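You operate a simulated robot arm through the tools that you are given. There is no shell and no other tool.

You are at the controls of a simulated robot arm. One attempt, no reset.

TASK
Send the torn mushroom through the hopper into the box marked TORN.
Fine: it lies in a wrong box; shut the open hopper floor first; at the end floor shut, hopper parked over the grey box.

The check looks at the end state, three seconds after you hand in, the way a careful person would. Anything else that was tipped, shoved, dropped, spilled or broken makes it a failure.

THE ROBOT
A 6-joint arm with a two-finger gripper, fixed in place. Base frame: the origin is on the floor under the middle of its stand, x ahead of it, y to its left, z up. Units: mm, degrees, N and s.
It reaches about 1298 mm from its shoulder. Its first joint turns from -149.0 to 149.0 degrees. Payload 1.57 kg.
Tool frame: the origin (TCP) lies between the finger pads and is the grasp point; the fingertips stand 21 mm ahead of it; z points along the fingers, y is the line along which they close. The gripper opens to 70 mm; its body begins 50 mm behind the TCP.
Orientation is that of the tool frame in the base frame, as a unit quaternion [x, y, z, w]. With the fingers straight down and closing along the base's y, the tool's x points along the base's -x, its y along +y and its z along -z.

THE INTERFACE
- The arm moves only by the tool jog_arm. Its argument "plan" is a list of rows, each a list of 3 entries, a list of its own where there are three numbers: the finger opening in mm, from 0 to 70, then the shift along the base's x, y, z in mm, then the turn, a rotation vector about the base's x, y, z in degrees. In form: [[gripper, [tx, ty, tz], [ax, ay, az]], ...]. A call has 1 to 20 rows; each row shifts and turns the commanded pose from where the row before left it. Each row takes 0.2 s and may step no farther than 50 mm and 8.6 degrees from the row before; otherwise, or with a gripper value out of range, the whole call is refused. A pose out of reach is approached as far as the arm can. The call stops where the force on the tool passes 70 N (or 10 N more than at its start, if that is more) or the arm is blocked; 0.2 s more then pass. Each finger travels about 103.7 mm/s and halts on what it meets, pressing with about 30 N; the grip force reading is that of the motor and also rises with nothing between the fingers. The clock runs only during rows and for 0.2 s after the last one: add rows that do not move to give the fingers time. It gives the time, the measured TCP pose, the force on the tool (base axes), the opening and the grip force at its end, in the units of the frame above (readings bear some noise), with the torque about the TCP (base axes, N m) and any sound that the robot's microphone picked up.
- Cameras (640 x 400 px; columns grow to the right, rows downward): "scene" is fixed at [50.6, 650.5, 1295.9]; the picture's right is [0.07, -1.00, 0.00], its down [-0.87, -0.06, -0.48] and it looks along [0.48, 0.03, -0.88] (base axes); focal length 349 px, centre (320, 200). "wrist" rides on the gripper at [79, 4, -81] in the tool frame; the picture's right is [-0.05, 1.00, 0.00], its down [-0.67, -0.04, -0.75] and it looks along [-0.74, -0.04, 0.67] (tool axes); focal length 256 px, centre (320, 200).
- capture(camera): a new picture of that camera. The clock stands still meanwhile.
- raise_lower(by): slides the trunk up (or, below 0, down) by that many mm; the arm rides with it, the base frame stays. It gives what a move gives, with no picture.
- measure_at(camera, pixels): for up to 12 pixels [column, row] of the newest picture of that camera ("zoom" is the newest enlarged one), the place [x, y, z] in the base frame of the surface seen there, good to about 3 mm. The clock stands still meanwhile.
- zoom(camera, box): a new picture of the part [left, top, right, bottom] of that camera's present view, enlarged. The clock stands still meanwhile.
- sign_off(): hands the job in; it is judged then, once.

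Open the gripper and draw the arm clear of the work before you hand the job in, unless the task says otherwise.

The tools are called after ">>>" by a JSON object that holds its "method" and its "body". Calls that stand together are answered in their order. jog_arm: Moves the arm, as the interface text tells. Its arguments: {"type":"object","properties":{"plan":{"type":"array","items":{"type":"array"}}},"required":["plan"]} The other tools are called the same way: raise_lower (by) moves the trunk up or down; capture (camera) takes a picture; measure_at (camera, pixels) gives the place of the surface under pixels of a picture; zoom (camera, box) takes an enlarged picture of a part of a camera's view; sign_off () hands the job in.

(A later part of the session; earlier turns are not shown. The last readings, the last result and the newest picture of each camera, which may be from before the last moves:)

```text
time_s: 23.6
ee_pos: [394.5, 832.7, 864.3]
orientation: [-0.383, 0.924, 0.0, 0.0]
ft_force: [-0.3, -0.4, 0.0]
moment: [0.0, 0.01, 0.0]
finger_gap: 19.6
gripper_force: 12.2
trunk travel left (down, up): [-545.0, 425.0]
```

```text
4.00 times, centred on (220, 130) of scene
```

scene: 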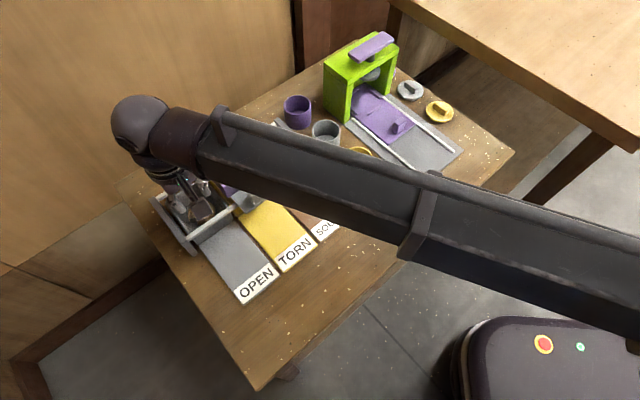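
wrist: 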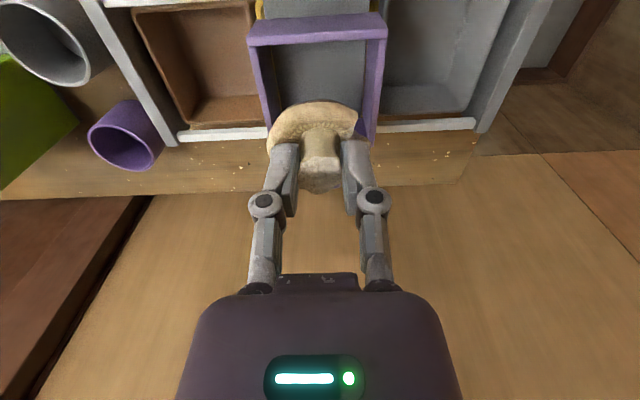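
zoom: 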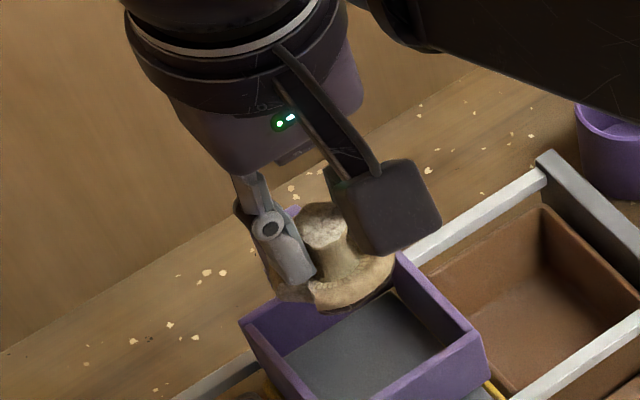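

The mushroom is above the hopper. I lower 30 mm to just above the rim and check the centring.

>>> {"method": "raise_lower", "body": {"by": -28}}

>>> {"method": "capture", "body": {"camera": "wrist"}}

>>> {"method": "zoom", "body": {"camera": "scene", "box": [160, 100, 288, 180]}}

>>> {"method": "zoom", "body": {"camera": "wrist", "box": [220, 20, 412, 140]}}

```text
time_s: 24.3
ee_pos: [393.8, 832.8, 836.0]
orientation: [-0.383, 0.924, 0.0, 0.0]
ft_force: [0.9, 1.0, 0.6]
moment: [-0.03, -0.01, -0.03]
finger_gap: 19.9
gripper_force: 11.9
trunk travel left (down, up): [-517.0, 453.0]
```

```text
taken
```

wrist: 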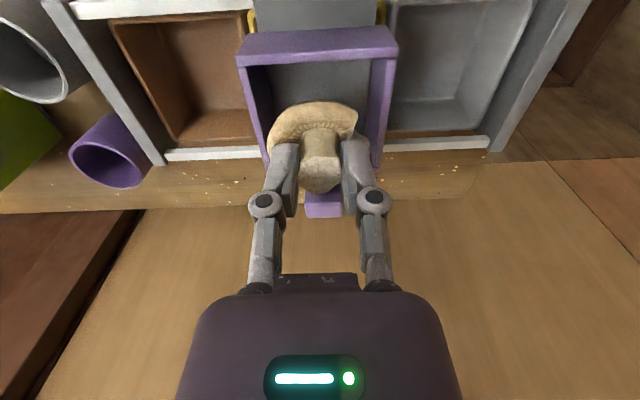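

```text
5.00 times, centred on (224, 140) of scene
```

zoom: 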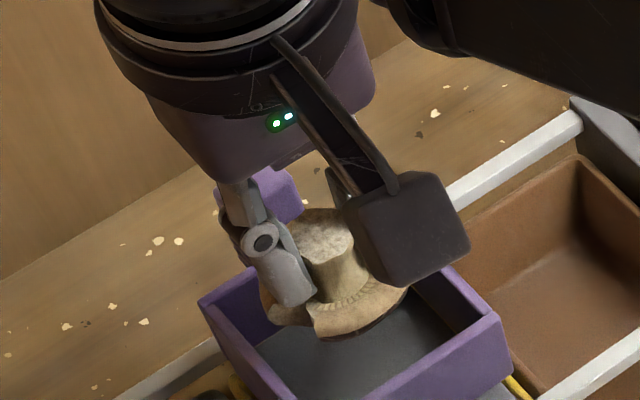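

```text
3.33 times, centred on (316, 80) of wrist
```

zoom: 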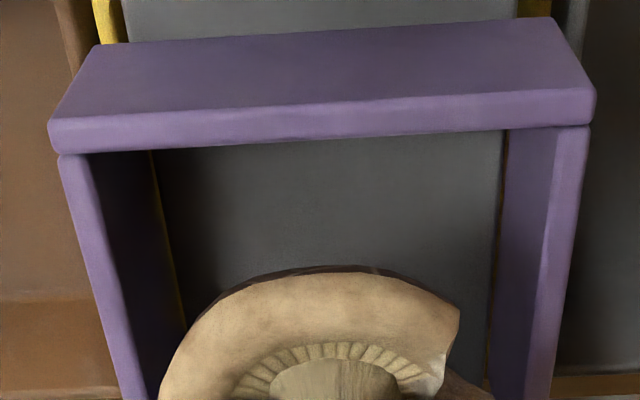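

I verify the side clearance by measuring cap edges and rim in this zoom.

>>> {"method": "measure_at", "body": {"camera": "zoom", "pixels": [[168, 390], [190, 330], [330, 275], [455, 320], [450, 370], [130, 350], [110, 350], [545, 350], [530, 350], [330, 105], [330, 130], [330, 180]]}}

>>> {"method": "measure_at", "body": {"camera": "wrist", "pixels": [[270, 148], [355, 120], [312, 104], [320, 170], [262, 150], [380, 140], [372, 150], [320, 205]]}}

```text
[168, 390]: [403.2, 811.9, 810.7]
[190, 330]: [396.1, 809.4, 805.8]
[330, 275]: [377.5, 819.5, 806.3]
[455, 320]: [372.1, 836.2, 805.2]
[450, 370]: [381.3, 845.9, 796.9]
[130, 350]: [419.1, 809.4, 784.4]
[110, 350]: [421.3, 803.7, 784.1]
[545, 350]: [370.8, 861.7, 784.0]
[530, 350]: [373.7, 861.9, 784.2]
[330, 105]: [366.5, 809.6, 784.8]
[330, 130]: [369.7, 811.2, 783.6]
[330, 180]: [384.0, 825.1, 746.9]
```

```text
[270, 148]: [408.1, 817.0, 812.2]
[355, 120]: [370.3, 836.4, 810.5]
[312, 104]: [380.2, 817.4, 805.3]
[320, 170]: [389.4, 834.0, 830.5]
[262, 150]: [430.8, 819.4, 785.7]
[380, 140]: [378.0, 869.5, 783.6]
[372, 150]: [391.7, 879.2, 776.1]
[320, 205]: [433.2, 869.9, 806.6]
```

Clearances of ~8–13 mm on all sides. I lower 40 mm into the hopper, so the cap is just above the shut floor.

>>> {"method": "raise_lower", "body": {"by": -40}}

>>> {"method": "capture", "body": {"camera": "wrist"}}

>>> {"method": "zoom", "body": {"camera": "scene", "box": [160, 110, 288, 190]}}

```text
time_s: 25.2
ee_pos: [395.1, 832.7, 796.0]
orientation: [-0.382, 0.924, 0.001, 0.0]
ft_force: [0.0, 0.8, -0.9]
moment: [0.02, -0.05, -0.04]
finger_gap: 19.7
gripper_force: 12.0
trunk travel left (down, up): [-477.0, 493.0]
```

```text
taken
```

wrist: 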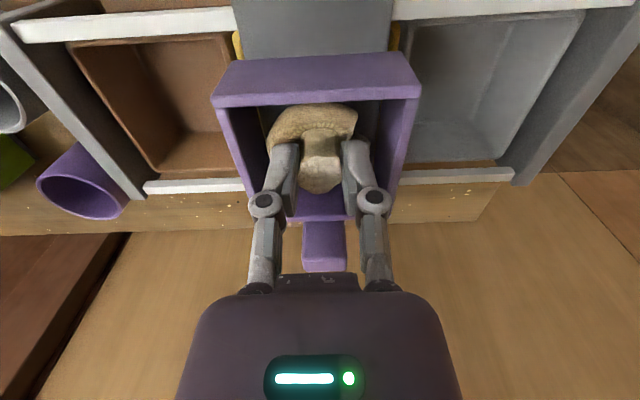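

```text
5.00 times, centred on (224, 150) of scene
```

zoom: 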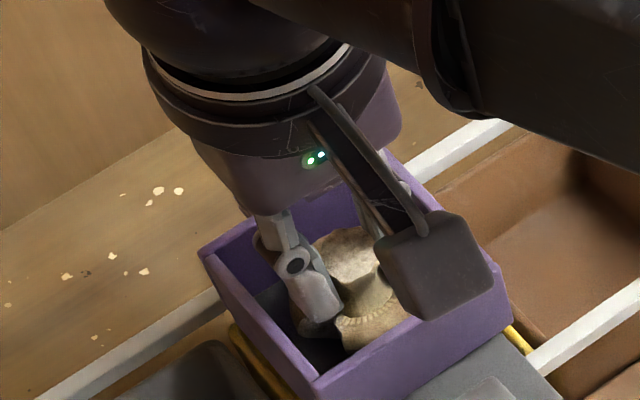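

No contact yet (TCP 796, force ~0). I lower 4 mm more to rest the cap nearly on the floor.

>>> {"method": "raise_lower", "body": {"by": -4}}

```text
time_s: 25.7
ee_pos: [394.7, 832.5, 791.7]
orientation: [-0.383, 0.924, 0.0, 0.0]
ft_force: [0.8, -0.6, 9.9]
moment: [0.1, 0.03, 0.0]
finger_gap: 19.6
gripper_force: 12.4
trunk travel left (down, up): [-473.0, 497.0]
```

A 10 N upward force shows the cap touches the hopper floor. I open the fingers gently to 28 mm.

>>> {"method": "jog_arm", "body": {"plan": [[23, [0, 0, 0], [0, 0, 0]], [28, [0, 0, 0], [0, 0, 0]], [28, [0, 0, 0], [0, 0, 0]]]}}

>>> {"method": "capture", "body": {"camera": "wrist"}}

```text
time_s: 26.5
ee_pos: [394.2, 834.2, 791.4]
orientation: [-0.383, 0.924, 0.0, -0.001]
ft_force: [-0.4, 0.7, 1.1]
moment: [0.06, -0.01, 0.01]
finger_gap: 27.9
gripper_force: 0.0
trunk travel left (down, up): [-473.0, 497.0]
```

```text
taken
```

wrist: 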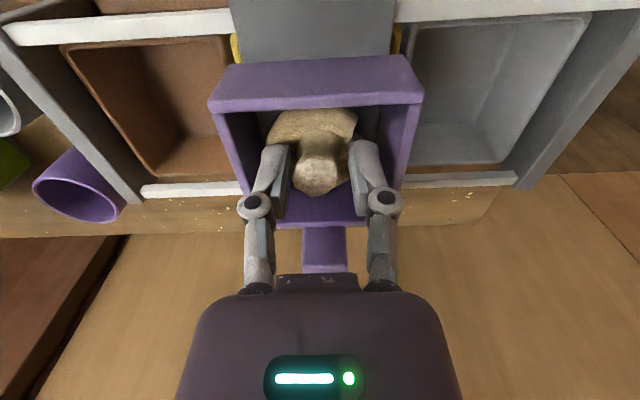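

The fingers are clear of the stem, mushroom sits in the hopper. I raise 90 mm and look.

>>> {"method": "raise_lower", "body": {"by": 30}}

>>> {"method": "raise_lower", "body": {"by": 60}}

>>> {"method": "capture", "body": {"camera": "wrist"}}

>>> {"method": "zoom", "body": {"camera": "scene", "box": [140, 100, 300, 200]}}

```text
time_s: 27.2
ee_pos: [395.3, 832.8, 821.4]
orientation: [-0.383, 0.924, 0.001, 0.001]
ft_force: [0.3, -0.4, -0.9]
moment: [-0.03, -0.01, 0.01]
finger_gap: 27.9
gripper_force: 0.1
trunk travel left (down, up): [-503.0, 467.0]
```

```text
time_s: 28.2
ee_pos: [394.3, 833.6, 881.2]
orientation: [-0.382, 0.924, 0.0, 0.0]
ft_force: [-0.1, 0.3, 0.6]
moment: [-0.01, -0.01, 0.03]
finger_gap: 28.0
gripper_force: 0.0
trunk travel left (down, up): [-563.0, 407.0]
```

```text
taken
```

wrist: 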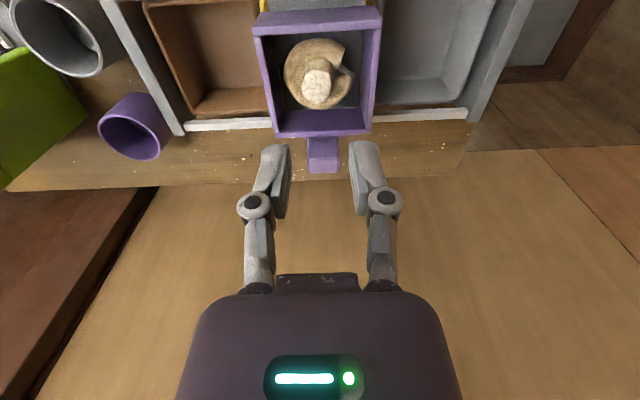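

```text
4.00 times, centred on (220, 150) of scene
```

zoom: 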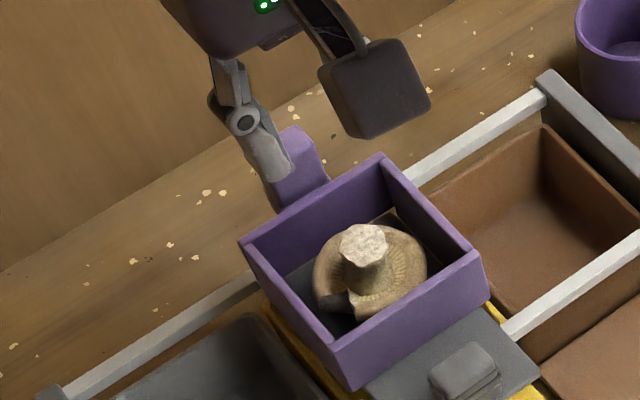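

The mushroom stands stem-up on the closed floor. I check the hopper's alignment over the TORN box by measuring box rims before opening.

>>> {"method": "measure_at", "body": {"camera": "zoom", "pixels": [[268, 312], [320, 385], [500, 312], [525, 345], [545, 130], [440, 205], [470, 372], [250, 322], [545, 358], [465, 360], [452, 350], [480, 350]]}}

>>> {"method": "measure_at", "body": {"camera": "wrist", "pixels": [[190, 113], [270, 112], [148, 8], [385, 100], [462, 100], [490, 10], [320, 160], [310, 145], [335, 145], [320, 150], [308, 165], [338, 165]]}}

```text
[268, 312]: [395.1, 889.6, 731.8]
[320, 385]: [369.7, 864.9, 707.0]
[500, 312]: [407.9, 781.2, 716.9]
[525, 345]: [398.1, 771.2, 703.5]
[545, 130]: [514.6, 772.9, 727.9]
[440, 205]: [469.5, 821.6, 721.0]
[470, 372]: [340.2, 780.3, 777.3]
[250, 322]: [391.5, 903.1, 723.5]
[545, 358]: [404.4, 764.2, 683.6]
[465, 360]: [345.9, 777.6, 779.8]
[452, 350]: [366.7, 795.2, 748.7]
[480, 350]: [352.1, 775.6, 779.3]
```

```text
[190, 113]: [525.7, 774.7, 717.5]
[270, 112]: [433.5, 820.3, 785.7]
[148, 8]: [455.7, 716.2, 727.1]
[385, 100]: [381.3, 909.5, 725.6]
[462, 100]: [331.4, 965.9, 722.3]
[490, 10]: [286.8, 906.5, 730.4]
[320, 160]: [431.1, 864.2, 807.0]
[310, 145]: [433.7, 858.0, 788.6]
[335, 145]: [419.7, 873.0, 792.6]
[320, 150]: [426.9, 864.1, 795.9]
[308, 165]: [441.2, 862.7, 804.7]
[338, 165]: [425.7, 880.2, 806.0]
```

Yellow box spans u≈−350…−264, so the hopper (−310) is centred over TORN. I go back above the knob at (344,782).

>>> {"method": "jog_arm", "body": {"plan": [[48, [-16.7, -17, 0], [0, 0, 0]], [48, [-16.7, -17, 0], [0, 0, 0]], [48, [-16.6, -17, 0], [0, 0, 0]], [48, [0, 0, 0], [0, 0, 0]]]}}

>>> {"method": "capture", "body": {"camera": "wrist"}}

>>> {"method": "measure_at", "body": {"camera": "wrist", "pixels": [[307, 75], [333, 75], [320, 75], [320, 66], [320, 83], [320, 58], [307, 83], [336, 82]]}}

```text
time_s: 29.2
ee_pos: [345.2, 781.5, 881.1]
orientation: [-0.383, 0.924, -0.001, 0.0]
ft_force: [-0.7, -0.6, 0.7]
moment: [-0.04, 0.0, -0.01]
finger_gap: 47.9
gripper_force: 0.1
trunk travel left (down, up): [-563.0, 407.0]
```

```text
taken
```

wrist: 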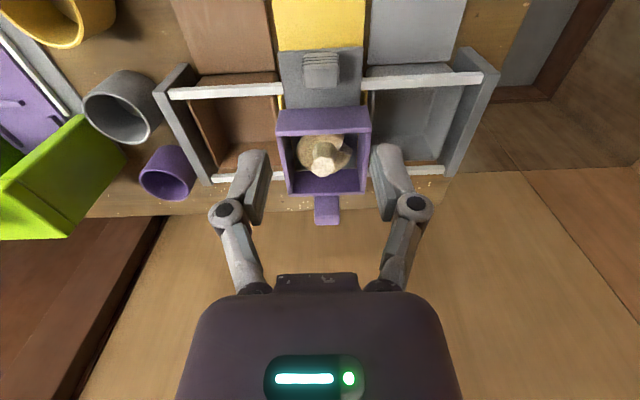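

```text
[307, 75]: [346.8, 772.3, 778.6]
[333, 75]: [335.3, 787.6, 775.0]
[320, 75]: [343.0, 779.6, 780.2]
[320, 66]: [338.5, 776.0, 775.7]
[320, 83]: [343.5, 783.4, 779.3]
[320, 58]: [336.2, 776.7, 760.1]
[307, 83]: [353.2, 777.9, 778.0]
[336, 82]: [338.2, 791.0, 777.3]
```

The knob is centred under the TCP. I lower 106 mm and grip it.

>>> {"method": "raise_lower", "body": {"by": -106}}

>>> {"method": "jog_arm", "body": {"plan": [[36, [0, 0, 0], [0, 0, 0]], [26, [0, 0, 0], [0, 0, 0]], [10, [0, 0, 0], [0, 0, 0]], [10, [0, 0, 0], [0, 0, 0]]]}}

>>> {"method": "capture", "body": {"camera": "wrist"}}

```text
time_s: 30.6
ee_pos: [345.1, 781.9, 774.8]
orientation: [-0.383, 0.924, -0.001, 0.0]
ft_force: [0.4, -0.3, 0.4]
moment: [0.01, 0.04, 0.01]
finger_gap: 48.1
gripper_force: 0.0
trunk travel left (down, up): [-457.0, 513.0]
```

```text
time_s: 31.6
ee_pos: [344.7, 782.0, 774.7]
orientation: [-0.383, 0.924, -0.001, 0.0]
ft_force: [0.0, 0.6, 1.1]
moment: [0.02, 0.01, 0.04]
finger_gap: 25.6
gripper_force: 32.0
trunk travel left (down, up): [-457.0, 513.0]
```

```text
taken
```

wrist: 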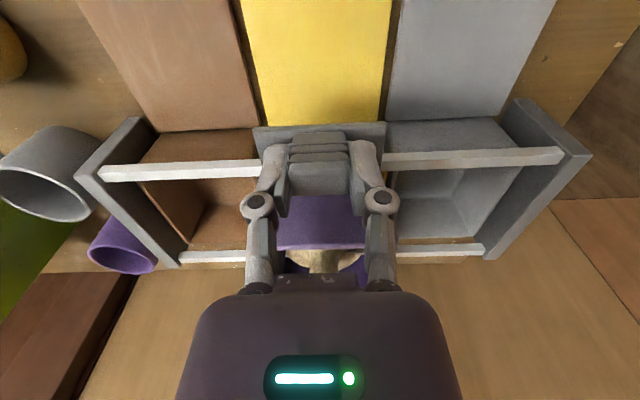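

Knob gripped at 25.6 mm. I pull the floor open along −v by 73 mm (its original open position), letting the mushroom fall into TORN.

>>> {"method": "jog_arm", "body": {"plan": [[10, [-10.3, -10.3, 0], [0, 0, 0]], [10, [-10.3, -10.3, 0], [0, 0, 0]], [10, [-10.3, -10.3, 0], [0, 0, 0]], [10, [-10.3, -10.3, 0], [0, 0, 0]], [10, [-10.3, -10.3, 0], [0, 0, 0]], [10, [0, 0, 0], [0, 0, 0]], [10, [0, 0, 0], [0, 0, 0]]]}}

>>> {"method": "capture", "body": {"camera": "wrist"}}

>>> {"method": "capture", "body": {"camera": "scene"}}

>>> {"method": "zoom", "body": {"camera": "scene", "box": [160, 110, 320, 210]}}

```text
time_s: 33.2
ee_pos: [294.0, 732.4, 774.9]
orientation: [-0.383, 0.924, 0.001, 0.0]
ft_force: [7.4, 7.9, 7.9]
moment: [0.37, -0.33, 0.05]
finger_gap: 25.5
gripper_force: 31.9
trunk travel left (down, up): [-457.0, 513.0]
```

```text
taken
```

wrist: 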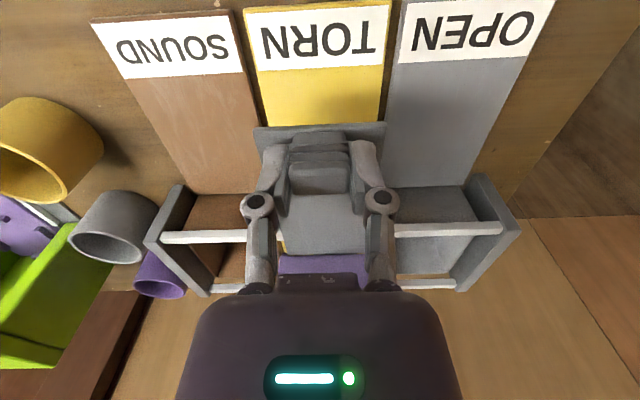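

```text
taken
```

scene: 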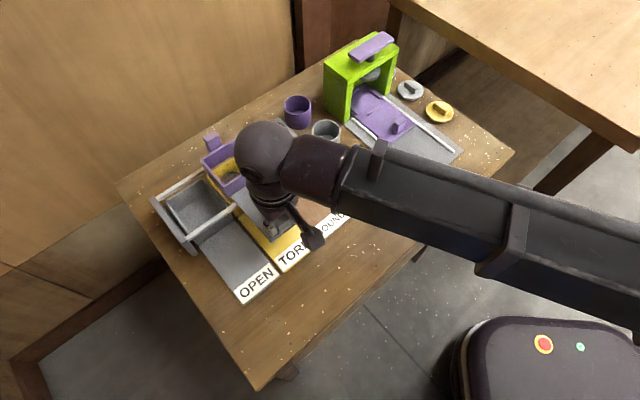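

```text
4.00 times, centred on (240, 160) of scene
```

zoom: 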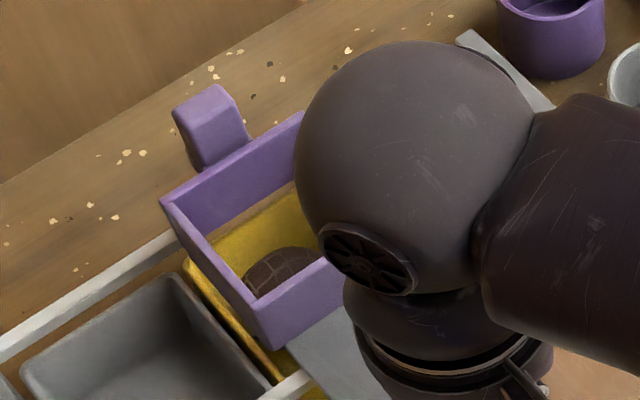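

The dark cap is visible in the TORN box, so the mushroom fell and turned over. I relax the pull by 1 mm, release the knob and rise to look at how it lies before shutting the floor.

>>> {"method": "jog_arm", "body": {"plan": [[10, [0.8, 0.8, 0], [0, 0, 0]], [20, [0, 0, 0], [0, 0, 0]], [35, [0, 0, 0], [0, 0, 0]], [48, [0, 0, 0], [0, 0, 0]], [48, [0, 0, 0], [0, 0, 0]]]}}

>>> {"method": "raise_lower", "body": {"by": 115}}

>>> {"method": "capture", "body": {"camera": "wrist"}}

>>> {"method": "zoom", "body": {"camera": "scene", "box": [180, 120, 308, 200]}}

>>> {"method": "zoom", "body": {"camera": "wrist", "box": [240, 120, 400, 220]}}

```text
time_s: 34.4
ee_pos: [293.0, 732.4, 775.4]
orientation: [-0.383, 0.924, 0.001, 0.0]
ft_force: [-1.4, 0.4, -1.1]
moment: [0.03, 0.02, 0.01]
finger_gap: 47.9
gripper_force: 0.0
trunk travel left (down, up): [-457.0, 513.0]
```

```text
time_s: 35.9
ee_pos: [293.9, 732.6, 889.4]
orientation: [-0.383, 0.924, 0.0, 0.0]
ft_force: [0.5, -0.5, 0.5]
moment: [-0.02, 0.01, -0.02]
finger_gap: 48.1
gripper_force: 0.2
trunk travel left (down, up): [-572.0, 398.0]
```

```text
taken
```

wrist: 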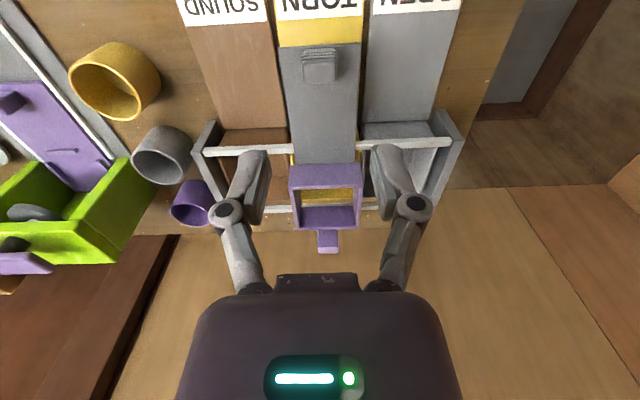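

```text
5.00 times, centred on (244, 160) of scene
```

zoom: 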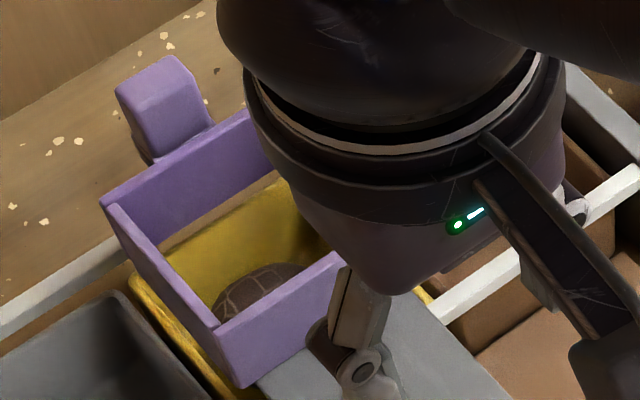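

```text
4.00 times, centred on (320, 170) of wrist
```

zoom: 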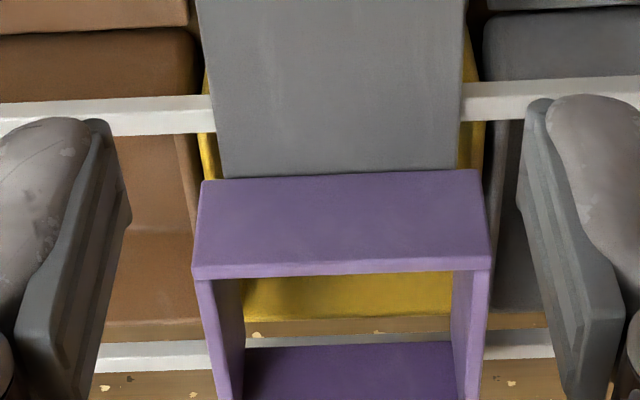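

I measure the visible cap in the scene view to learn how high the mushroom stands.

>>> {"method": "zoom", "body": {"camera": "scene", "box": [196, 140, 276, 190]}}

>>> {"method": "measure_at", "body": {"camera": "zoom", "pixels": [[300, 280], [270, 300], [330, 270], [285, 320], [350, 300], [300, 305], [250, 310], [240, 200], [200, 250], [180, 280], [220, 330], [340, 290]]}}

```text
8.00 times, centred on (236, 165) of scene
```

zoom: 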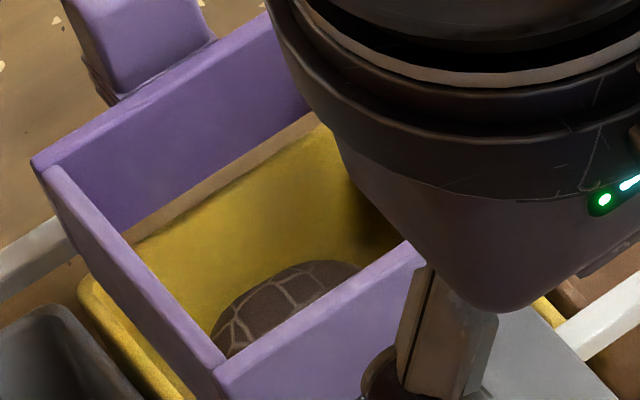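

```text
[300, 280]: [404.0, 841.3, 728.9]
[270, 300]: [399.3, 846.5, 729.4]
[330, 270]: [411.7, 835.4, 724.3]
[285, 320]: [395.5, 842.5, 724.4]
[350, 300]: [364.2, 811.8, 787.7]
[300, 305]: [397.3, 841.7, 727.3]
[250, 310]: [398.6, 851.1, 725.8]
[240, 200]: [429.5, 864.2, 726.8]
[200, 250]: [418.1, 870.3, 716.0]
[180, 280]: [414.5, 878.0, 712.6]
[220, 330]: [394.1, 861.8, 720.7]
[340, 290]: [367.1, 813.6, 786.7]
```

The cap's highest visible point is z≈729, below the plate level (748). I move above the hopper for a steeper look into the box before shutting the floor.

>>> {"method": "jog_arm", "body": {"plan": [[48, [28, 28, 0], [0, 0, 0]], [48, [28, 28, 0], [0, 0, 0]], [48, [28, 28, 0], [0, 0, 0]], [48, [28, 28, 0], [0, 0, 0]], [48, [0, 0, 0], [0, 0, 0]]]}}

>>> {"method": "capture", "body": {"camera": "wrist"}}

>>> {"method": "zoom", "body": {"camera": "wrist", "box": [240, 0, 400, 100]}}

>>> {"method": "zoom", "body": {"camera": "scene", "box": [180, 120, 308, 200]}}

```text
time_s: 37.1
ee_pos: [405.8, 844.4, 890.2]
orientation: [-0.382, 0.924, 0.0, 0.001]
ft_force: [-0.1, 0.4, -0.7]
moment: [0.01, 0.01, -0.03]
finger_gap: 48.2
gripper_force: 0.0
trunk travel left (down, up): [-572.0, 398.0]
```

```text
taken
```

wrist: 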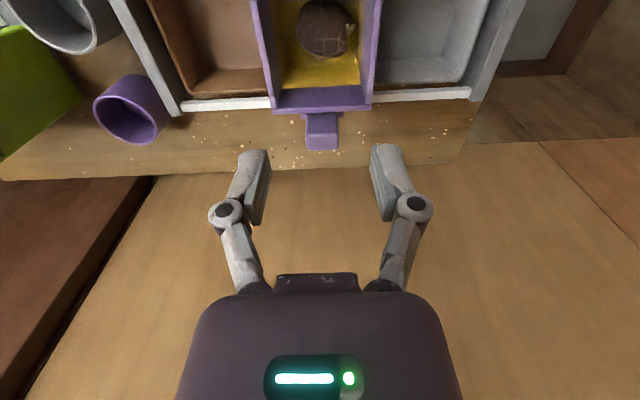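

```text
4.00 times, centred on (320, 50) of wrist
```

zoom: 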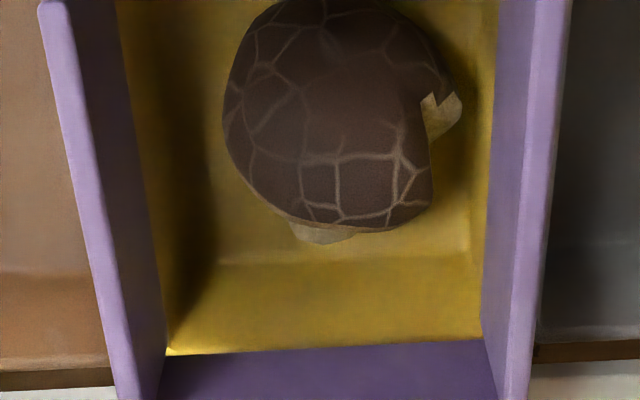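

```text
5.00 times, centred on (244, 160) of scene
```

zoom: 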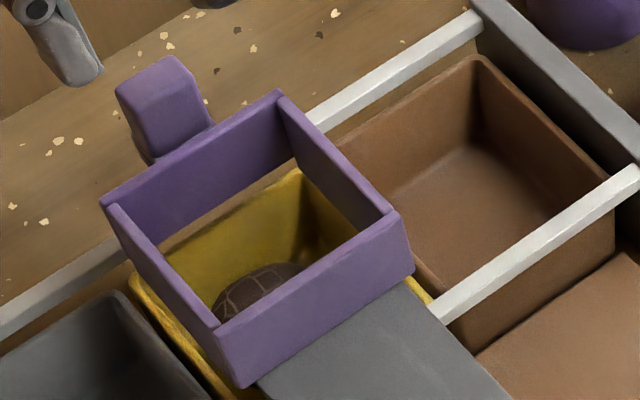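

The mushroom lies cap-up inside the TORN box, resting on its stem. I measure its highest points.

>>> {"method": "measure_at", "body": {"camera": "wrist", "pixels": [[320, 10], [320, 25], [320, 40], [320, 50], [300, 30], [340, 30], [305, 10], [335, 8], [322, 58], [345, 50], [290, 90], [350, 88]]}}

```text
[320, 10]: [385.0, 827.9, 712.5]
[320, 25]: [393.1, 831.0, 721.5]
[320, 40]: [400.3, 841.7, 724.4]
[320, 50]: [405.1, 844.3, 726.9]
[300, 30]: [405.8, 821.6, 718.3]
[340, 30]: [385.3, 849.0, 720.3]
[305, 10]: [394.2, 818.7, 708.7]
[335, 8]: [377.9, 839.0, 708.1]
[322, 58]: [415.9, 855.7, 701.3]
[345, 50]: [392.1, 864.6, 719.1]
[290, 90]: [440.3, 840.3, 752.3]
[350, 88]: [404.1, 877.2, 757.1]
```

Highest point ≈ 729, safely below the floor plate. I go back over the knob at the open position.

>>> {"method": "jog_arm", "body": {"plan": [[48, [-28, -28, 0], [0, 0, 0]], [48, [-28, -28, 0], [0, 0, 0]], [48, [-28, -28, 0], [0, 0, 0]], [48, [-28, -28, 0], [0, 0, 0]], [48, [0, 0, 0], [0, 0, 0]]]}}

>>> {"method": "raise_lower", "body": {"by": -80}}

>>> {"method": "capture", "body": {"camera": "wrist"}}

```text
time_s: 38.3
ee_pos: [291.7, 730.8, 890.4]
orientation: [-0.382, 0.924, 0.0, 0.001]
ft_force: [0.7, 0.3, 0.4]
moment: [0.02, -0.03, 0.04]
finger_gap: 47.9
gripper_force: 0.1
trunk travel left (down, up): [-572.0, 398.0]
```

```text
time_s: 39.5
ee_pos: [293.8, 731.3, 810.5]
orientation: [-0.383, 0.924, 0.0, 0.0]
ft_force: [0.4, -0.2, 0.1]
moment: [0.01, 0.02, 0.01]
finger_gap: 48.1
gripper_force: 0.0
trunk travel left (down, up): [-492.0, 478.0]
```

```text
taken
```

wrist: 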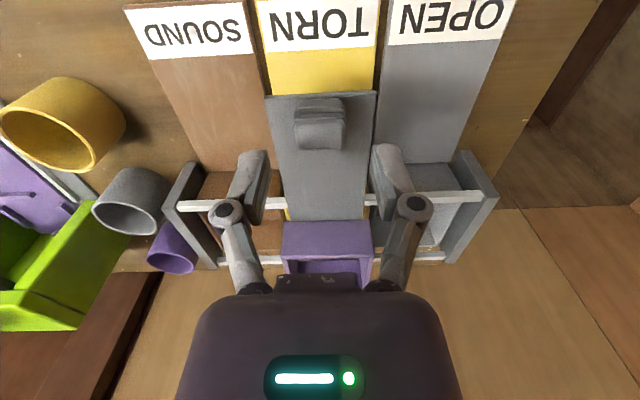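

The knob at (320,123) is centred between the fingers as before. I lower the last 35 mm and grip it.

>>> {"method": "raise_lower", "body": {"by": -35}}

>>> {"method": "jog_arm", "body": {"plan": [[36, [0, 0, 0], [0, 0, 0]], [26, [0, 0, 0], [0, 0, 0]], [10, [0, 0, 0], [0, 0, 0]], [10, [0, 0, 0], [0, 0, 0]]]}}

```text
time_s: 40.2
ee_pos: [293.1, 730.2, 774.8]
orientation: [-0.383, 0.924, 0.0, 0.0]
ft_force: [0.4, 0.0, -0.5]
moment: [0.0, 0.0, 0.0]
finger_gap: 47.9
gripper_force: 0.0
trunk travel left (down, up): [-457.0, 513.0]
```

```text
time_s: 41.2
ee_pos: [293.1, 731.1, 775.7]
orientation: [-0.383, 0.924, 0.0, 0.0]
ft_force: [0.6, 1.6, 1.3]
moment: [-0.03, 0.08, 0.0]
finger_gap: 25.6
gripper_force: 31.8
trunk travel left (down, up): [-457.0, 513.0]
```

Gripped. I push the floor shut, 60 mm first, watching for any resistance from the mushroom.

>>> {"method": "jog_arm", "body": {"plan": [[10, [7.07, 7.07, 0], [0, 0, 0]], [10, [7.07, 7.07, 0], [0, 0, 0]], [10, [7.07, 7.07, 0], [0, 0, 0]], [10, [7.07, 7.07, 0], [0, 0, 0]], [10, [7.07, 7.07, 0], [0, 0, 0]], [10, [7.07, 7.07, 0], [0, 0, 0]]]}}

>>> {"method": "jog_arm", "body": {"plan": [[10, [3, 3, 0], [0, 0, 0]], [10, [3, 3, 0], [0, 0, 0]], [10, [2.1, 2.1, 0], [0, 0, 0]]]}}

```text
time_s: 42.6
ee_pos: [337.6, 774.6, 776.4]
orientation: [-0.383, 0.924, 0.001, 0.0]
ft_force: [0.1, -0.1, 0.9]
moment: [-0.18, 0.24, -0.03]
finger_gap: 25.5
gripper_force: 32.5
trunk travel left (down, up): [-457.0, 513.0]
```

```text
time_s: 43.5
ee_pos: [344.6, 781.4, 774.7]
orientation: [-0.383, 0.924, 0.0, -0.001]
ft_force: [0.4, -0.1, 1.2]
moment: [-0.12, 0.08, 0.01]
finger_gap: 25.4
gripper_force: 32.1
trunk travel left (down, up): [-457.0, 513.0]
```

The plate is nearly at its stop (v≈796). I push 2–3 mm more to seat it and confirm by the force.

>>> {"method": "jog_arm", "body": {"plan": [[10, [1.5, 1.5, 0], [0, 0, 0]], [10, [0, 0, 0], [0, 0, 0]]]}}

```text
time_s: 44.0
ee_pos: [344.6, 782.2, 774.2]
orientation: [-0.384, 0.924, 0.0, -0.001]
ft_force: [-9.9, -10.2, -7.8]
moment: [0.23, -0.23, -0.05]
finger_gap: 25.6
gripper_force: 32.3
trunk travel left (down, up): [-457.0, 513.0]
```

The 14 N reaction confirms the floor is shut on its stop. I relax, release the knob and rise.

>>> {"method": "jog_arm", "body": {"plan": [[10, [-0.8, -0.8, 0], [0, 0, 0]], [20, [0, 0, 0], [0, 0, 0]], [35, [0, 0, 0], [0, 0, 0]], [48, [0, 0, 0], [0, 0, 0]], [48, [0, 0, 0], [0, 0, 0]]]}}

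>>> {"method": "raise_lower", "body": {"by": 110}}

>>> {"method": "capture", "body": {"camera": "wrist"}}

>>> {"method": "zoom", "body": {"camera": "wrist", "box": [240, 110, 400, 230]}}

```text
time_s: 45.2
ee_pos: [345.7, 781.4, 775.4]
orientation: [-0.383, 0.924, -0.001, 0.0]
ft_force: [0.1, 0.3, -0.2]
moment: [0.02, -0.04, 0.0]
finger_gap: 48.1
gripper_force: 0.1
trunk travel left (down, up): [-457.0, 513.0]
```

```text
time_s: 46.7
ee_pos: [344.3, 782.0, 885.6]
orientation: [-0.382, 0.924, 0.0, 0.0]
ft_force: [0.4, 0.3, -0.2]
moment: [0.01, -0.01, 0.01]
finger_gap: 48.2
gripper_force: 0.0
trunk travel left (down, up): [-567.0, 403.0]
```

```text
taken
```

wrist: 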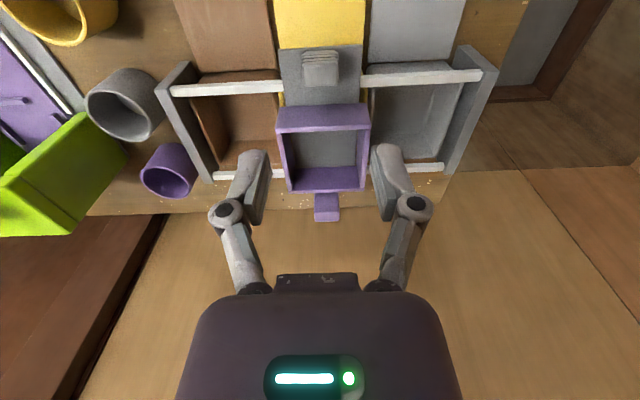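

```text
3.33 times, centred on (320, 170) of wrist
```

zoom: 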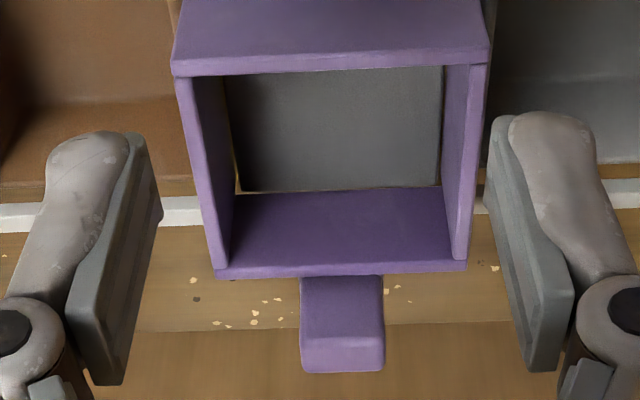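

The floor is shut. I measure the handle at the hopper's back (zoom (342,320)).

>>> {"method": "measure_at", "body": {"camera": "zoom", "pixels": [[305, 282], [380, 282], [342, 282], [342, 300], [342, 320], [342, 336], [305, 335], [382, 335], [342, 345], [342, 365], [308, 365], [380, 365]]}}

>>> {"method": "zoom", "body": {"camera": "scene", "box": [190, 120, 254, 160]}}

```text
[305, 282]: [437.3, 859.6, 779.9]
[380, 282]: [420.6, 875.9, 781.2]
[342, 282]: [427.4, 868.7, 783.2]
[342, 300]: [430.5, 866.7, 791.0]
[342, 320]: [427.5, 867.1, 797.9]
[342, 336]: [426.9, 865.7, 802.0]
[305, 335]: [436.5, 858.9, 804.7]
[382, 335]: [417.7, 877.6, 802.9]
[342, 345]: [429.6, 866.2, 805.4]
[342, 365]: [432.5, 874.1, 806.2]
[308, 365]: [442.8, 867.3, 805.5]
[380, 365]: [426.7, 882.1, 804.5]
```

```text
10.00 times, centred on (222, 140) of scene
```

zoom: 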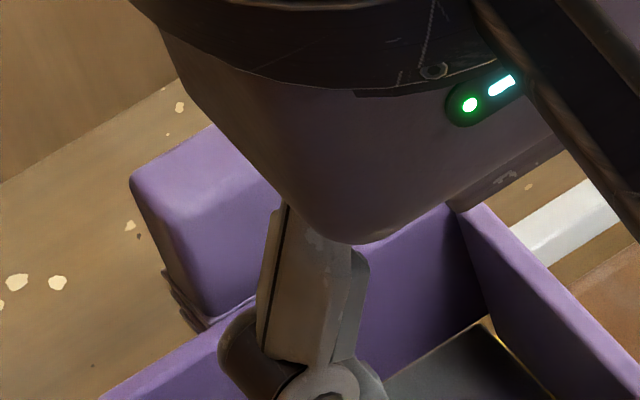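

The handle is a block ~23 mm wide (u −298.6…−322), v≈915–930, top z 806. I check the wall behind the table for clearance before going there.

>>> {"method": "measure_at", "body": {"camera": "wrist", "pixels": [[320, 205], [310, 225], [300, 240], [330, 250], [450, 190], [500, 200], [550, 300], [150, 230], [120, 320], [200, 205]]}}

>>> {"method": "capture", "body": {"camera": "scene"}}

>>> {"method": "measure_at", "body": {"camera": "scene", "pixels": [[100, 60], [200, 60], [270, 40], [150, 130], [60, 150], [120, 180], [290, 60], [250, 80], [110, 30], [30, 100]]}}

```text
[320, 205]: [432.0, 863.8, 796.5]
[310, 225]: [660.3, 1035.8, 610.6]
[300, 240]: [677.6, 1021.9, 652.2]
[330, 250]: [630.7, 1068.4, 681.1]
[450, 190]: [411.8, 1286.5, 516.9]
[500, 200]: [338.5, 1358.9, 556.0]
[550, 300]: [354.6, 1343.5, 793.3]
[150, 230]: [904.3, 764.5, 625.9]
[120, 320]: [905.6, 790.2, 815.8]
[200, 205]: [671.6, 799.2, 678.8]
```

```text
taken
```

scene: 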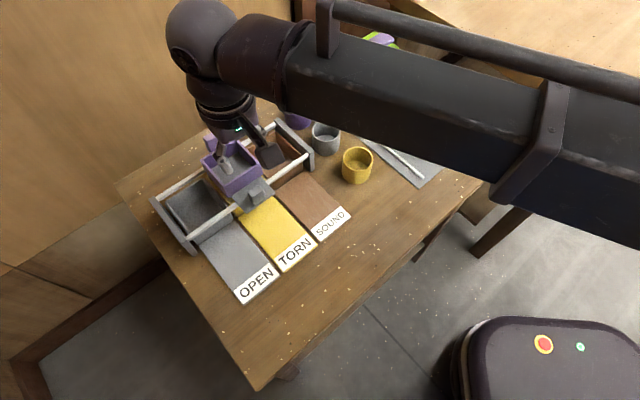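

```text
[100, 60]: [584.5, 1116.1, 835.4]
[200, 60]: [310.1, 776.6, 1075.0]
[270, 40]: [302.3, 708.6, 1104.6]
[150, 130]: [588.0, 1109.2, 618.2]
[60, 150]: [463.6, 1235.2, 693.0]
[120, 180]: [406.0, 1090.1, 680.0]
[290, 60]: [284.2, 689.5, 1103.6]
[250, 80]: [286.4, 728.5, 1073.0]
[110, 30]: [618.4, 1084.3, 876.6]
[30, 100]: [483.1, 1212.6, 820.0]
```

The wall is at v≈1200, well away. I move above the handle at (433,872).

>>> {"method": "jog_arm", "body": {"plan": [[48, [29.4, 29.9, 0], [0, 0, 0]], [48, [29.4, 29.9, 0], [0, 0, 0]], [48, [29.4, 29.9, 0], [0, 0, 0]], [48, [0, 0, 0], [0, 0, 0]]]}}

>>> {"method": "raise_lower", "body": {"by": -40}}

>>> {"method": "capture", "body": {"camera": "wrist"}}

>>> {"method": "zoom", "body": {"camera": "scene", "box": [160, 90, 288, 170]}}

```text
time_s: 47.7
ee_pos: [433.5, 872.9, 884.7]
orientation: [-0.383, 0.924, 0.001, 0.0]
ft_force: [-0.3, 0.5, 0.2]
moment: [0.0, 0.0, 0.02]
finger_gap: 47.9
gripper_force: 0.0
trunk travel left (down, up): [-567.0, 403.0]
```

```text
time_s: 48.5
ee_pos: [433.3, 872.7, 846.0]
orientation: [-0.383, 0.924, 0.0, 0.0]
ft_force: [0.2, -0.2, 0.5]
moment: [0.0, -0.04, -0.01]
finger_gap: 47.9
gripper_force: 0.0
trunk travel left (down, up): [-527.0, 443.0]
```

```text
taken
```

wrist: 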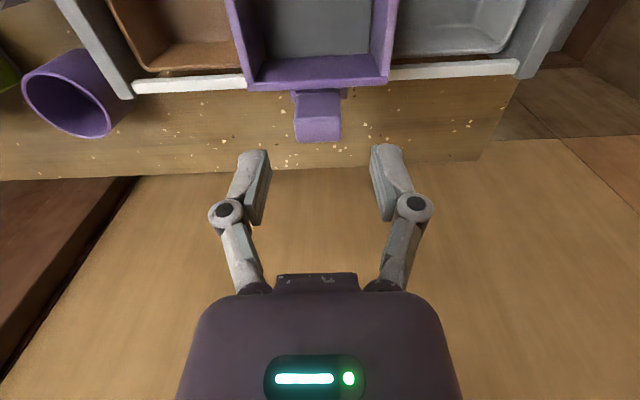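

```text
5.00 times, centred on (224, 130) of scene
```

zoom: 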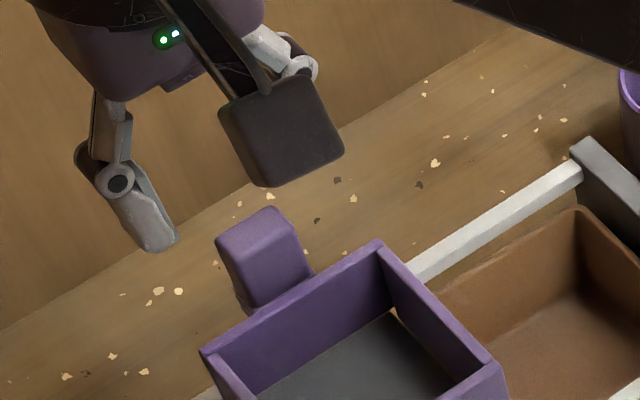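

The handle appears at (318,117). I zoom and measure it once more.

>>> {"method": "zoom", "body": {"camera": "wrist", "box": [270, 80, 370, 150]}}

>>> {"method": "measure_at", "body": {"camera": "wrist", "pixels": [[298, 125], [337, 125], [318, 122], [318, 128], [318, 133], [318, 138], [318, 100], [298, 110], [340, 135], [296, 136], [345, 93], [318, 87]]}}

```text
5.71 times, centred on (320, 115) of wrist
```

zoom: 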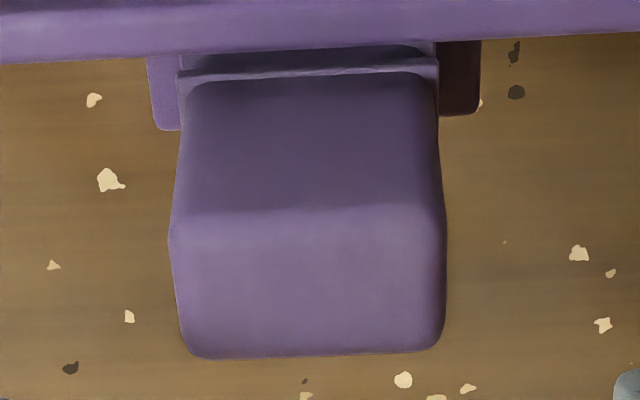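

```text
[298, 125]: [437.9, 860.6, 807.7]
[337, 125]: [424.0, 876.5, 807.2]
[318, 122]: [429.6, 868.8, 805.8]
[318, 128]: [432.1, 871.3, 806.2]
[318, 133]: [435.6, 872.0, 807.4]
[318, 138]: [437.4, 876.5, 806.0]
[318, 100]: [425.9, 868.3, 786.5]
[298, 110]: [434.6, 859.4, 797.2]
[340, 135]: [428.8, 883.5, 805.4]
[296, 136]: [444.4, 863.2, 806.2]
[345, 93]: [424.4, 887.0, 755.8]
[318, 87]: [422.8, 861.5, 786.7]
```

Handle centre ≈ (u −309.5, v 923), flange at z 756 below; TCP is aligned. I lower 47 mm (fingertips at 778) and grip the handle.

>>> {"method": "raise_lower", "body": {"by": -47}}

>>> {"method": "jog_arm", "body": {"plan": [[36, [0, 0, 0], [0, 0, 0]], [26, [0, 0, 0], [0, 0, 0]], [10, [0, 0, 0], [0, 0, 0]], [10, [0, 0, 0], [0, 0, 0]]]}}

>>> {"method": "capture", "body": {"camera": "wrist"}}

```text
time_s: 49.4
ee_pos: [433.7, 872.9, 798.8]
orientation: [-0.382, 0.924, 0.0, 0.001]
ft_force: [0.4, -0.8, -0.1]
moment: [-0.03, -0.04, 0.04]
finger_gap: 48.1
gripper_force: 0.1
trunk travel left (down, up): [-480.0, 490.0]
```

```text
time_s: 50.4
ee_pos: [434.8, 872.8, 798.8]
orientation: [-0.382, 0.924, 0.0, 0.001]
ft_force: [0.8, 0.1, 1.3]
moment: [-0.15, 0.05, -0.04]
finger_gap: 26.1
gripper_force: 31.7
trunk travel left (down, up): [-480.0, 490.0]
```

```text
taken
```

wrist: 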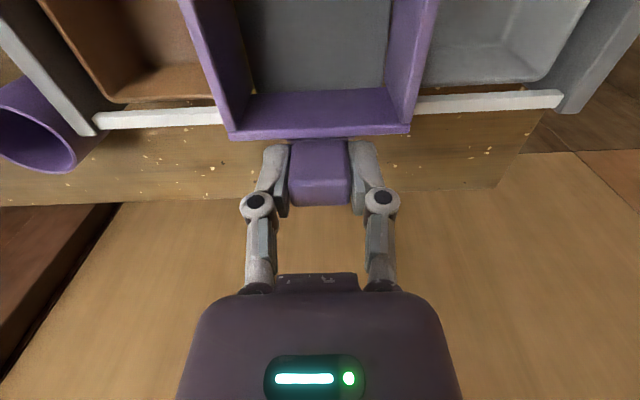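

The handle is gripped (26 mm). I slide the hopper along the rails toward the grey box (−x,+y), 40 mm first.

>>> {"method": "jog_arm", "body": {"plan": [[10, [-7.07, 7.07, 0], [0, 0, 0]], [10, [-7.07, 7.07, 0], [0, 0, 0]], [10, [-7.07, 7.07, 0], [0, 0, 0]], [10, [-7.07, 7.07, 0], [0, 0, 0]], [10, [0, 0, 0], [0, 0, 0]]]}}

>>> {"method": "capture", "body": {"camera": "wrist"}}

>>> {"method": "zoom", "body": {"camera": "scene", "box": [140, 110, 332, 230]}}

```text
time_s: 51.6
ee_pos: [404.8, 901.1, 798.2]
orientation: [-0.383, 0.924, 0.0, 0.0]
ft_force: [1.3, 1.3, 1.8]
moment: [-0.2, 0.08, 0.06]
finger_gap: 25.8
gripper_force: 31.5
trunk travel left (down, up): [-480.0, 490.0]
```

```text
taken
```

wrist: 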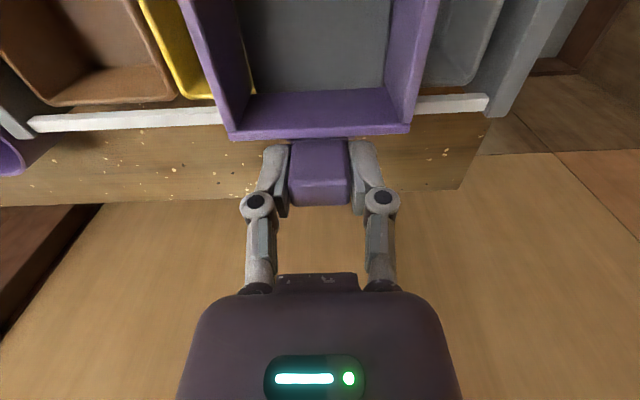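

```text
3.33 times, centred on (236, 170) of scene
```

zoom: 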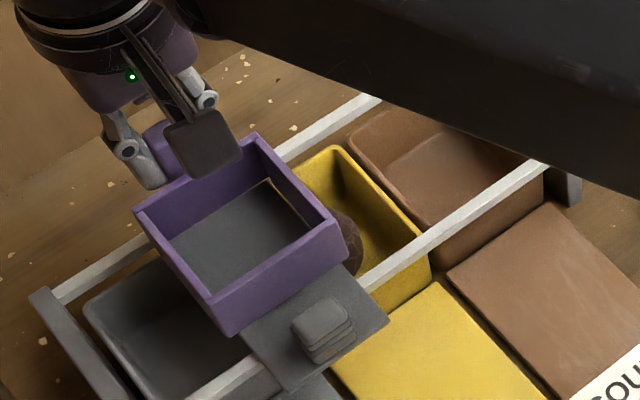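

The hopper slides easily with the floor still shut; the mushroom stays in the yellow box. I continue 40 mm more.

>>> {"method": "jog_arm", "body": {"plan": [[10, [-7.07, 7.07, 0], [0, 0, 0]], [10, [-7.07, 7.07, 0], [0, 0, 0]], [10, [-7.07, 7.07, 0], [0, 0, 0]], [10, [-7.07, 7.07, 0], [0, 0, 0]], [10, [0, 0, 0], [0, 0, 0]]]}}

>>> {"method": "capture", "body": {"camera": "wrist"}}

>>> {"method": "capture", "body": {"camera": "scene"}}

>>> {"method": "zoom", "body": {"camera": "scene", "box": [140, 130, 300, 230]}}

```text
time_s: 52.8
ee_pos: [376.9, 929.6, 798.6]
orientation: [-0.382, 0.924, 0.001, 0.0]
ft_force: [2.3, 3.2, 3.8]
moment: [-0.05, -0.04, -0.03]
finger_gap: 25.9
gripper_force: 31.8
trunk travel left (down, up): [-480.0, 490.0]
```

```text
taken
```

wrist: 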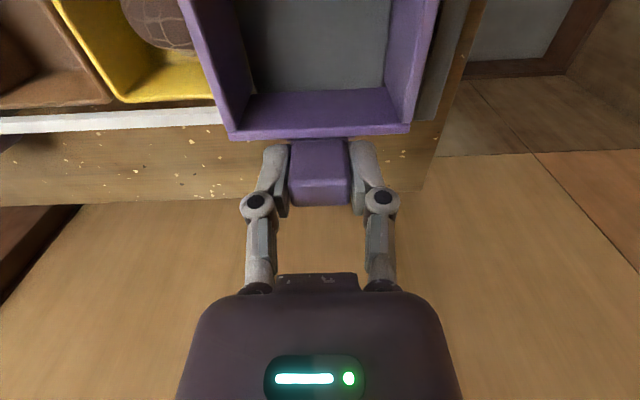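

```text
taken
```

scene: 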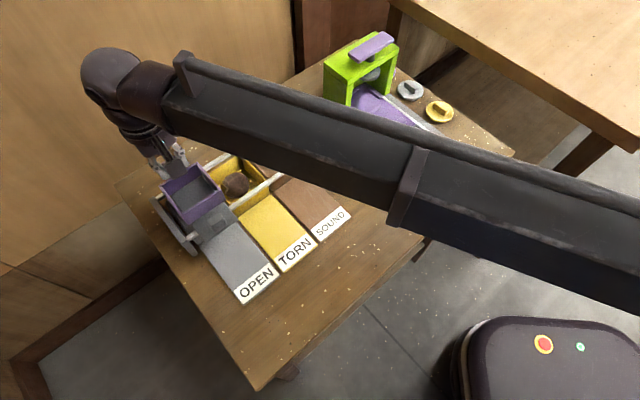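

```text
4.00 times, centred on (220, 180) of scene
```

zoom: 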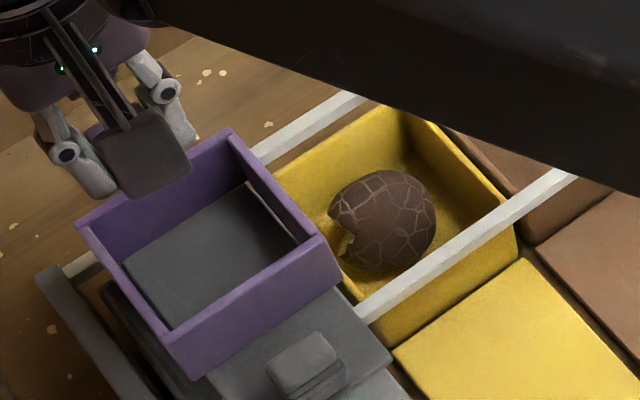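

The hopper is nearly over the grey box. I measure rim points, yellow box corners and the grey box edge for the last few millimetres.

>>> {"method": "measure_at", "body": {"camera": "zoom", "pixels": [[82, 225], [230, 133], [335, 260], [180, 358], [150, 180], [285, 195], [388, 110], [508, 205], [280, 175], [105, 290], [60, 285], [130, 390]]}}

>>> {"method": "measure_at", "body": {"camera": "wrist", "pixels": [[206, 70], [416, 70], [232, 132], [405, 130], [442, 60], [465, 60], [110, 95], [60, 20], [435, 110], [120, 98], [455, 20], [425, 115]]}}

```text
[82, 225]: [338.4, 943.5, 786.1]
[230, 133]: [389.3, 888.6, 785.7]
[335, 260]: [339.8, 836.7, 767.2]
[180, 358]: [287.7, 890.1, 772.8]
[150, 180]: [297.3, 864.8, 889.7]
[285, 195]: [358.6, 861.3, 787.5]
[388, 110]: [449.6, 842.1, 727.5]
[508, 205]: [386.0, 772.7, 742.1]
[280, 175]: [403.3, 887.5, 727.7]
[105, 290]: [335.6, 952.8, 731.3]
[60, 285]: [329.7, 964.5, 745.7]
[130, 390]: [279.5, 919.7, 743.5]
```

```text
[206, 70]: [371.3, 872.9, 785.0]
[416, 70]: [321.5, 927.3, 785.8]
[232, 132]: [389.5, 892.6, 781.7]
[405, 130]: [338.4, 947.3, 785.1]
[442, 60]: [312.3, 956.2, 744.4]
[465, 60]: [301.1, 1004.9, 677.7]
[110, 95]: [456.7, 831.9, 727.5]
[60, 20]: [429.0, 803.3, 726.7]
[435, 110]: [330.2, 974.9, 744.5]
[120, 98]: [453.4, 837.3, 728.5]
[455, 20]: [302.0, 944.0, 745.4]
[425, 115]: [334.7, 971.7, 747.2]
```

Hopper centre is now u≈−391.5; grey box centre estimated −397. I verify the box pitch using the label strips' edges in the scene view.

>>> {"method": "zoom", "body": {"camera": "scene", "box": [180, 170, 372, 305]}}

```text
2.96 times, centred on (276, 238) of scene
```

zoom: 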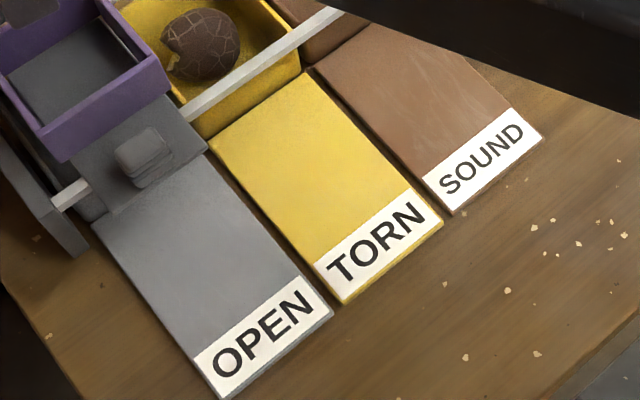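

>>> {"method": "measure_at", "body": {"camera": "zoom", "pixels": [[198, 358], [304, 278], [317, 268], [408, 192], [425, 180], [508, 112], [100, 228], [211, 145], [310, 70], [315, 65], [208, 158], [160, 300]]}}

```text
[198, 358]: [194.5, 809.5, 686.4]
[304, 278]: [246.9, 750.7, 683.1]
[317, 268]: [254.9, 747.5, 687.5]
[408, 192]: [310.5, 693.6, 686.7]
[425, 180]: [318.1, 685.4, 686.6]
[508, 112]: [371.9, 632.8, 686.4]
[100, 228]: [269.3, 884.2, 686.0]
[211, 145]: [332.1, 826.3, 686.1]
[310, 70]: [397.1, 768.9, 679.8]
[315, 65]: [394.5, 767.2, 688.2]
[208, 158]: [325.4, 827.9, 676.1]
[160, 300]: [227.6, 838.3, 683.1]
```

Strip centres are u≈−395.6, −309.6, −222.1, so the pitch is ≈87 mm and the hopper should end at about −397. I slide the last 5.5 mm.

>>> {"method": "jog_arm", "body": {"plan": [[10, [-2, 2, 0], [0, 0, 0]], [10, [-1.9, 1.9, 0], [0, 0, 0]], [10, [0, 0, 0], [0, 0, 0]], [10, [0, 0, 0], [0, 0, 0]]]}}

>>> {"method": "capture", "body": {"camera": "wrist"}}

>>> {"method": "measure_at", "body": {"camera": "wrist", "pixels": [[206, 70], [416, 70], [232, 132], [405, 130], [212, 80], [422, 50], [200, 50], [410, 90]]}}

```text
time_s: 53.8
ee_pos: [372.0, 934.3, 798.2]
orientation: [-0.382, 0.924, 0.0, 0.001]
ft_force: [3.3, 2.8, 3.0]
moment: [0.2, -0.21, -0.02]
finger_gap: 25.8
gripper_force: 32.6
trunk travel left (down, up): [-480.0, 490.0]
```

```text
taken
```

wrist: 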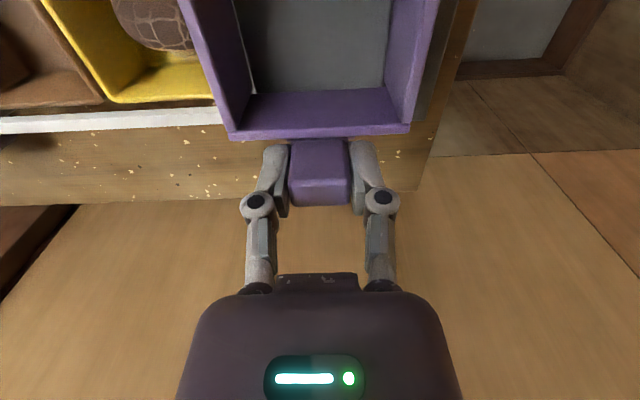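

```text
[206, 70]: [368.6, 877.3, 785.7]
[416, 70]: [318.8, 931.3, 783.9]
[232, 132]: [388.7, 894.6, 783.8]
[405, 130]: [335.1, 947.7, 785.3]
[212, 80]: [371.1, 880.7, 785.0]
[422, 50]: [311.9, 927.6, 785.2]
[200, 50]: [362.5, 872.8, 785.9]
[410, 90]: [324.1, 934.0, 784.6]
```

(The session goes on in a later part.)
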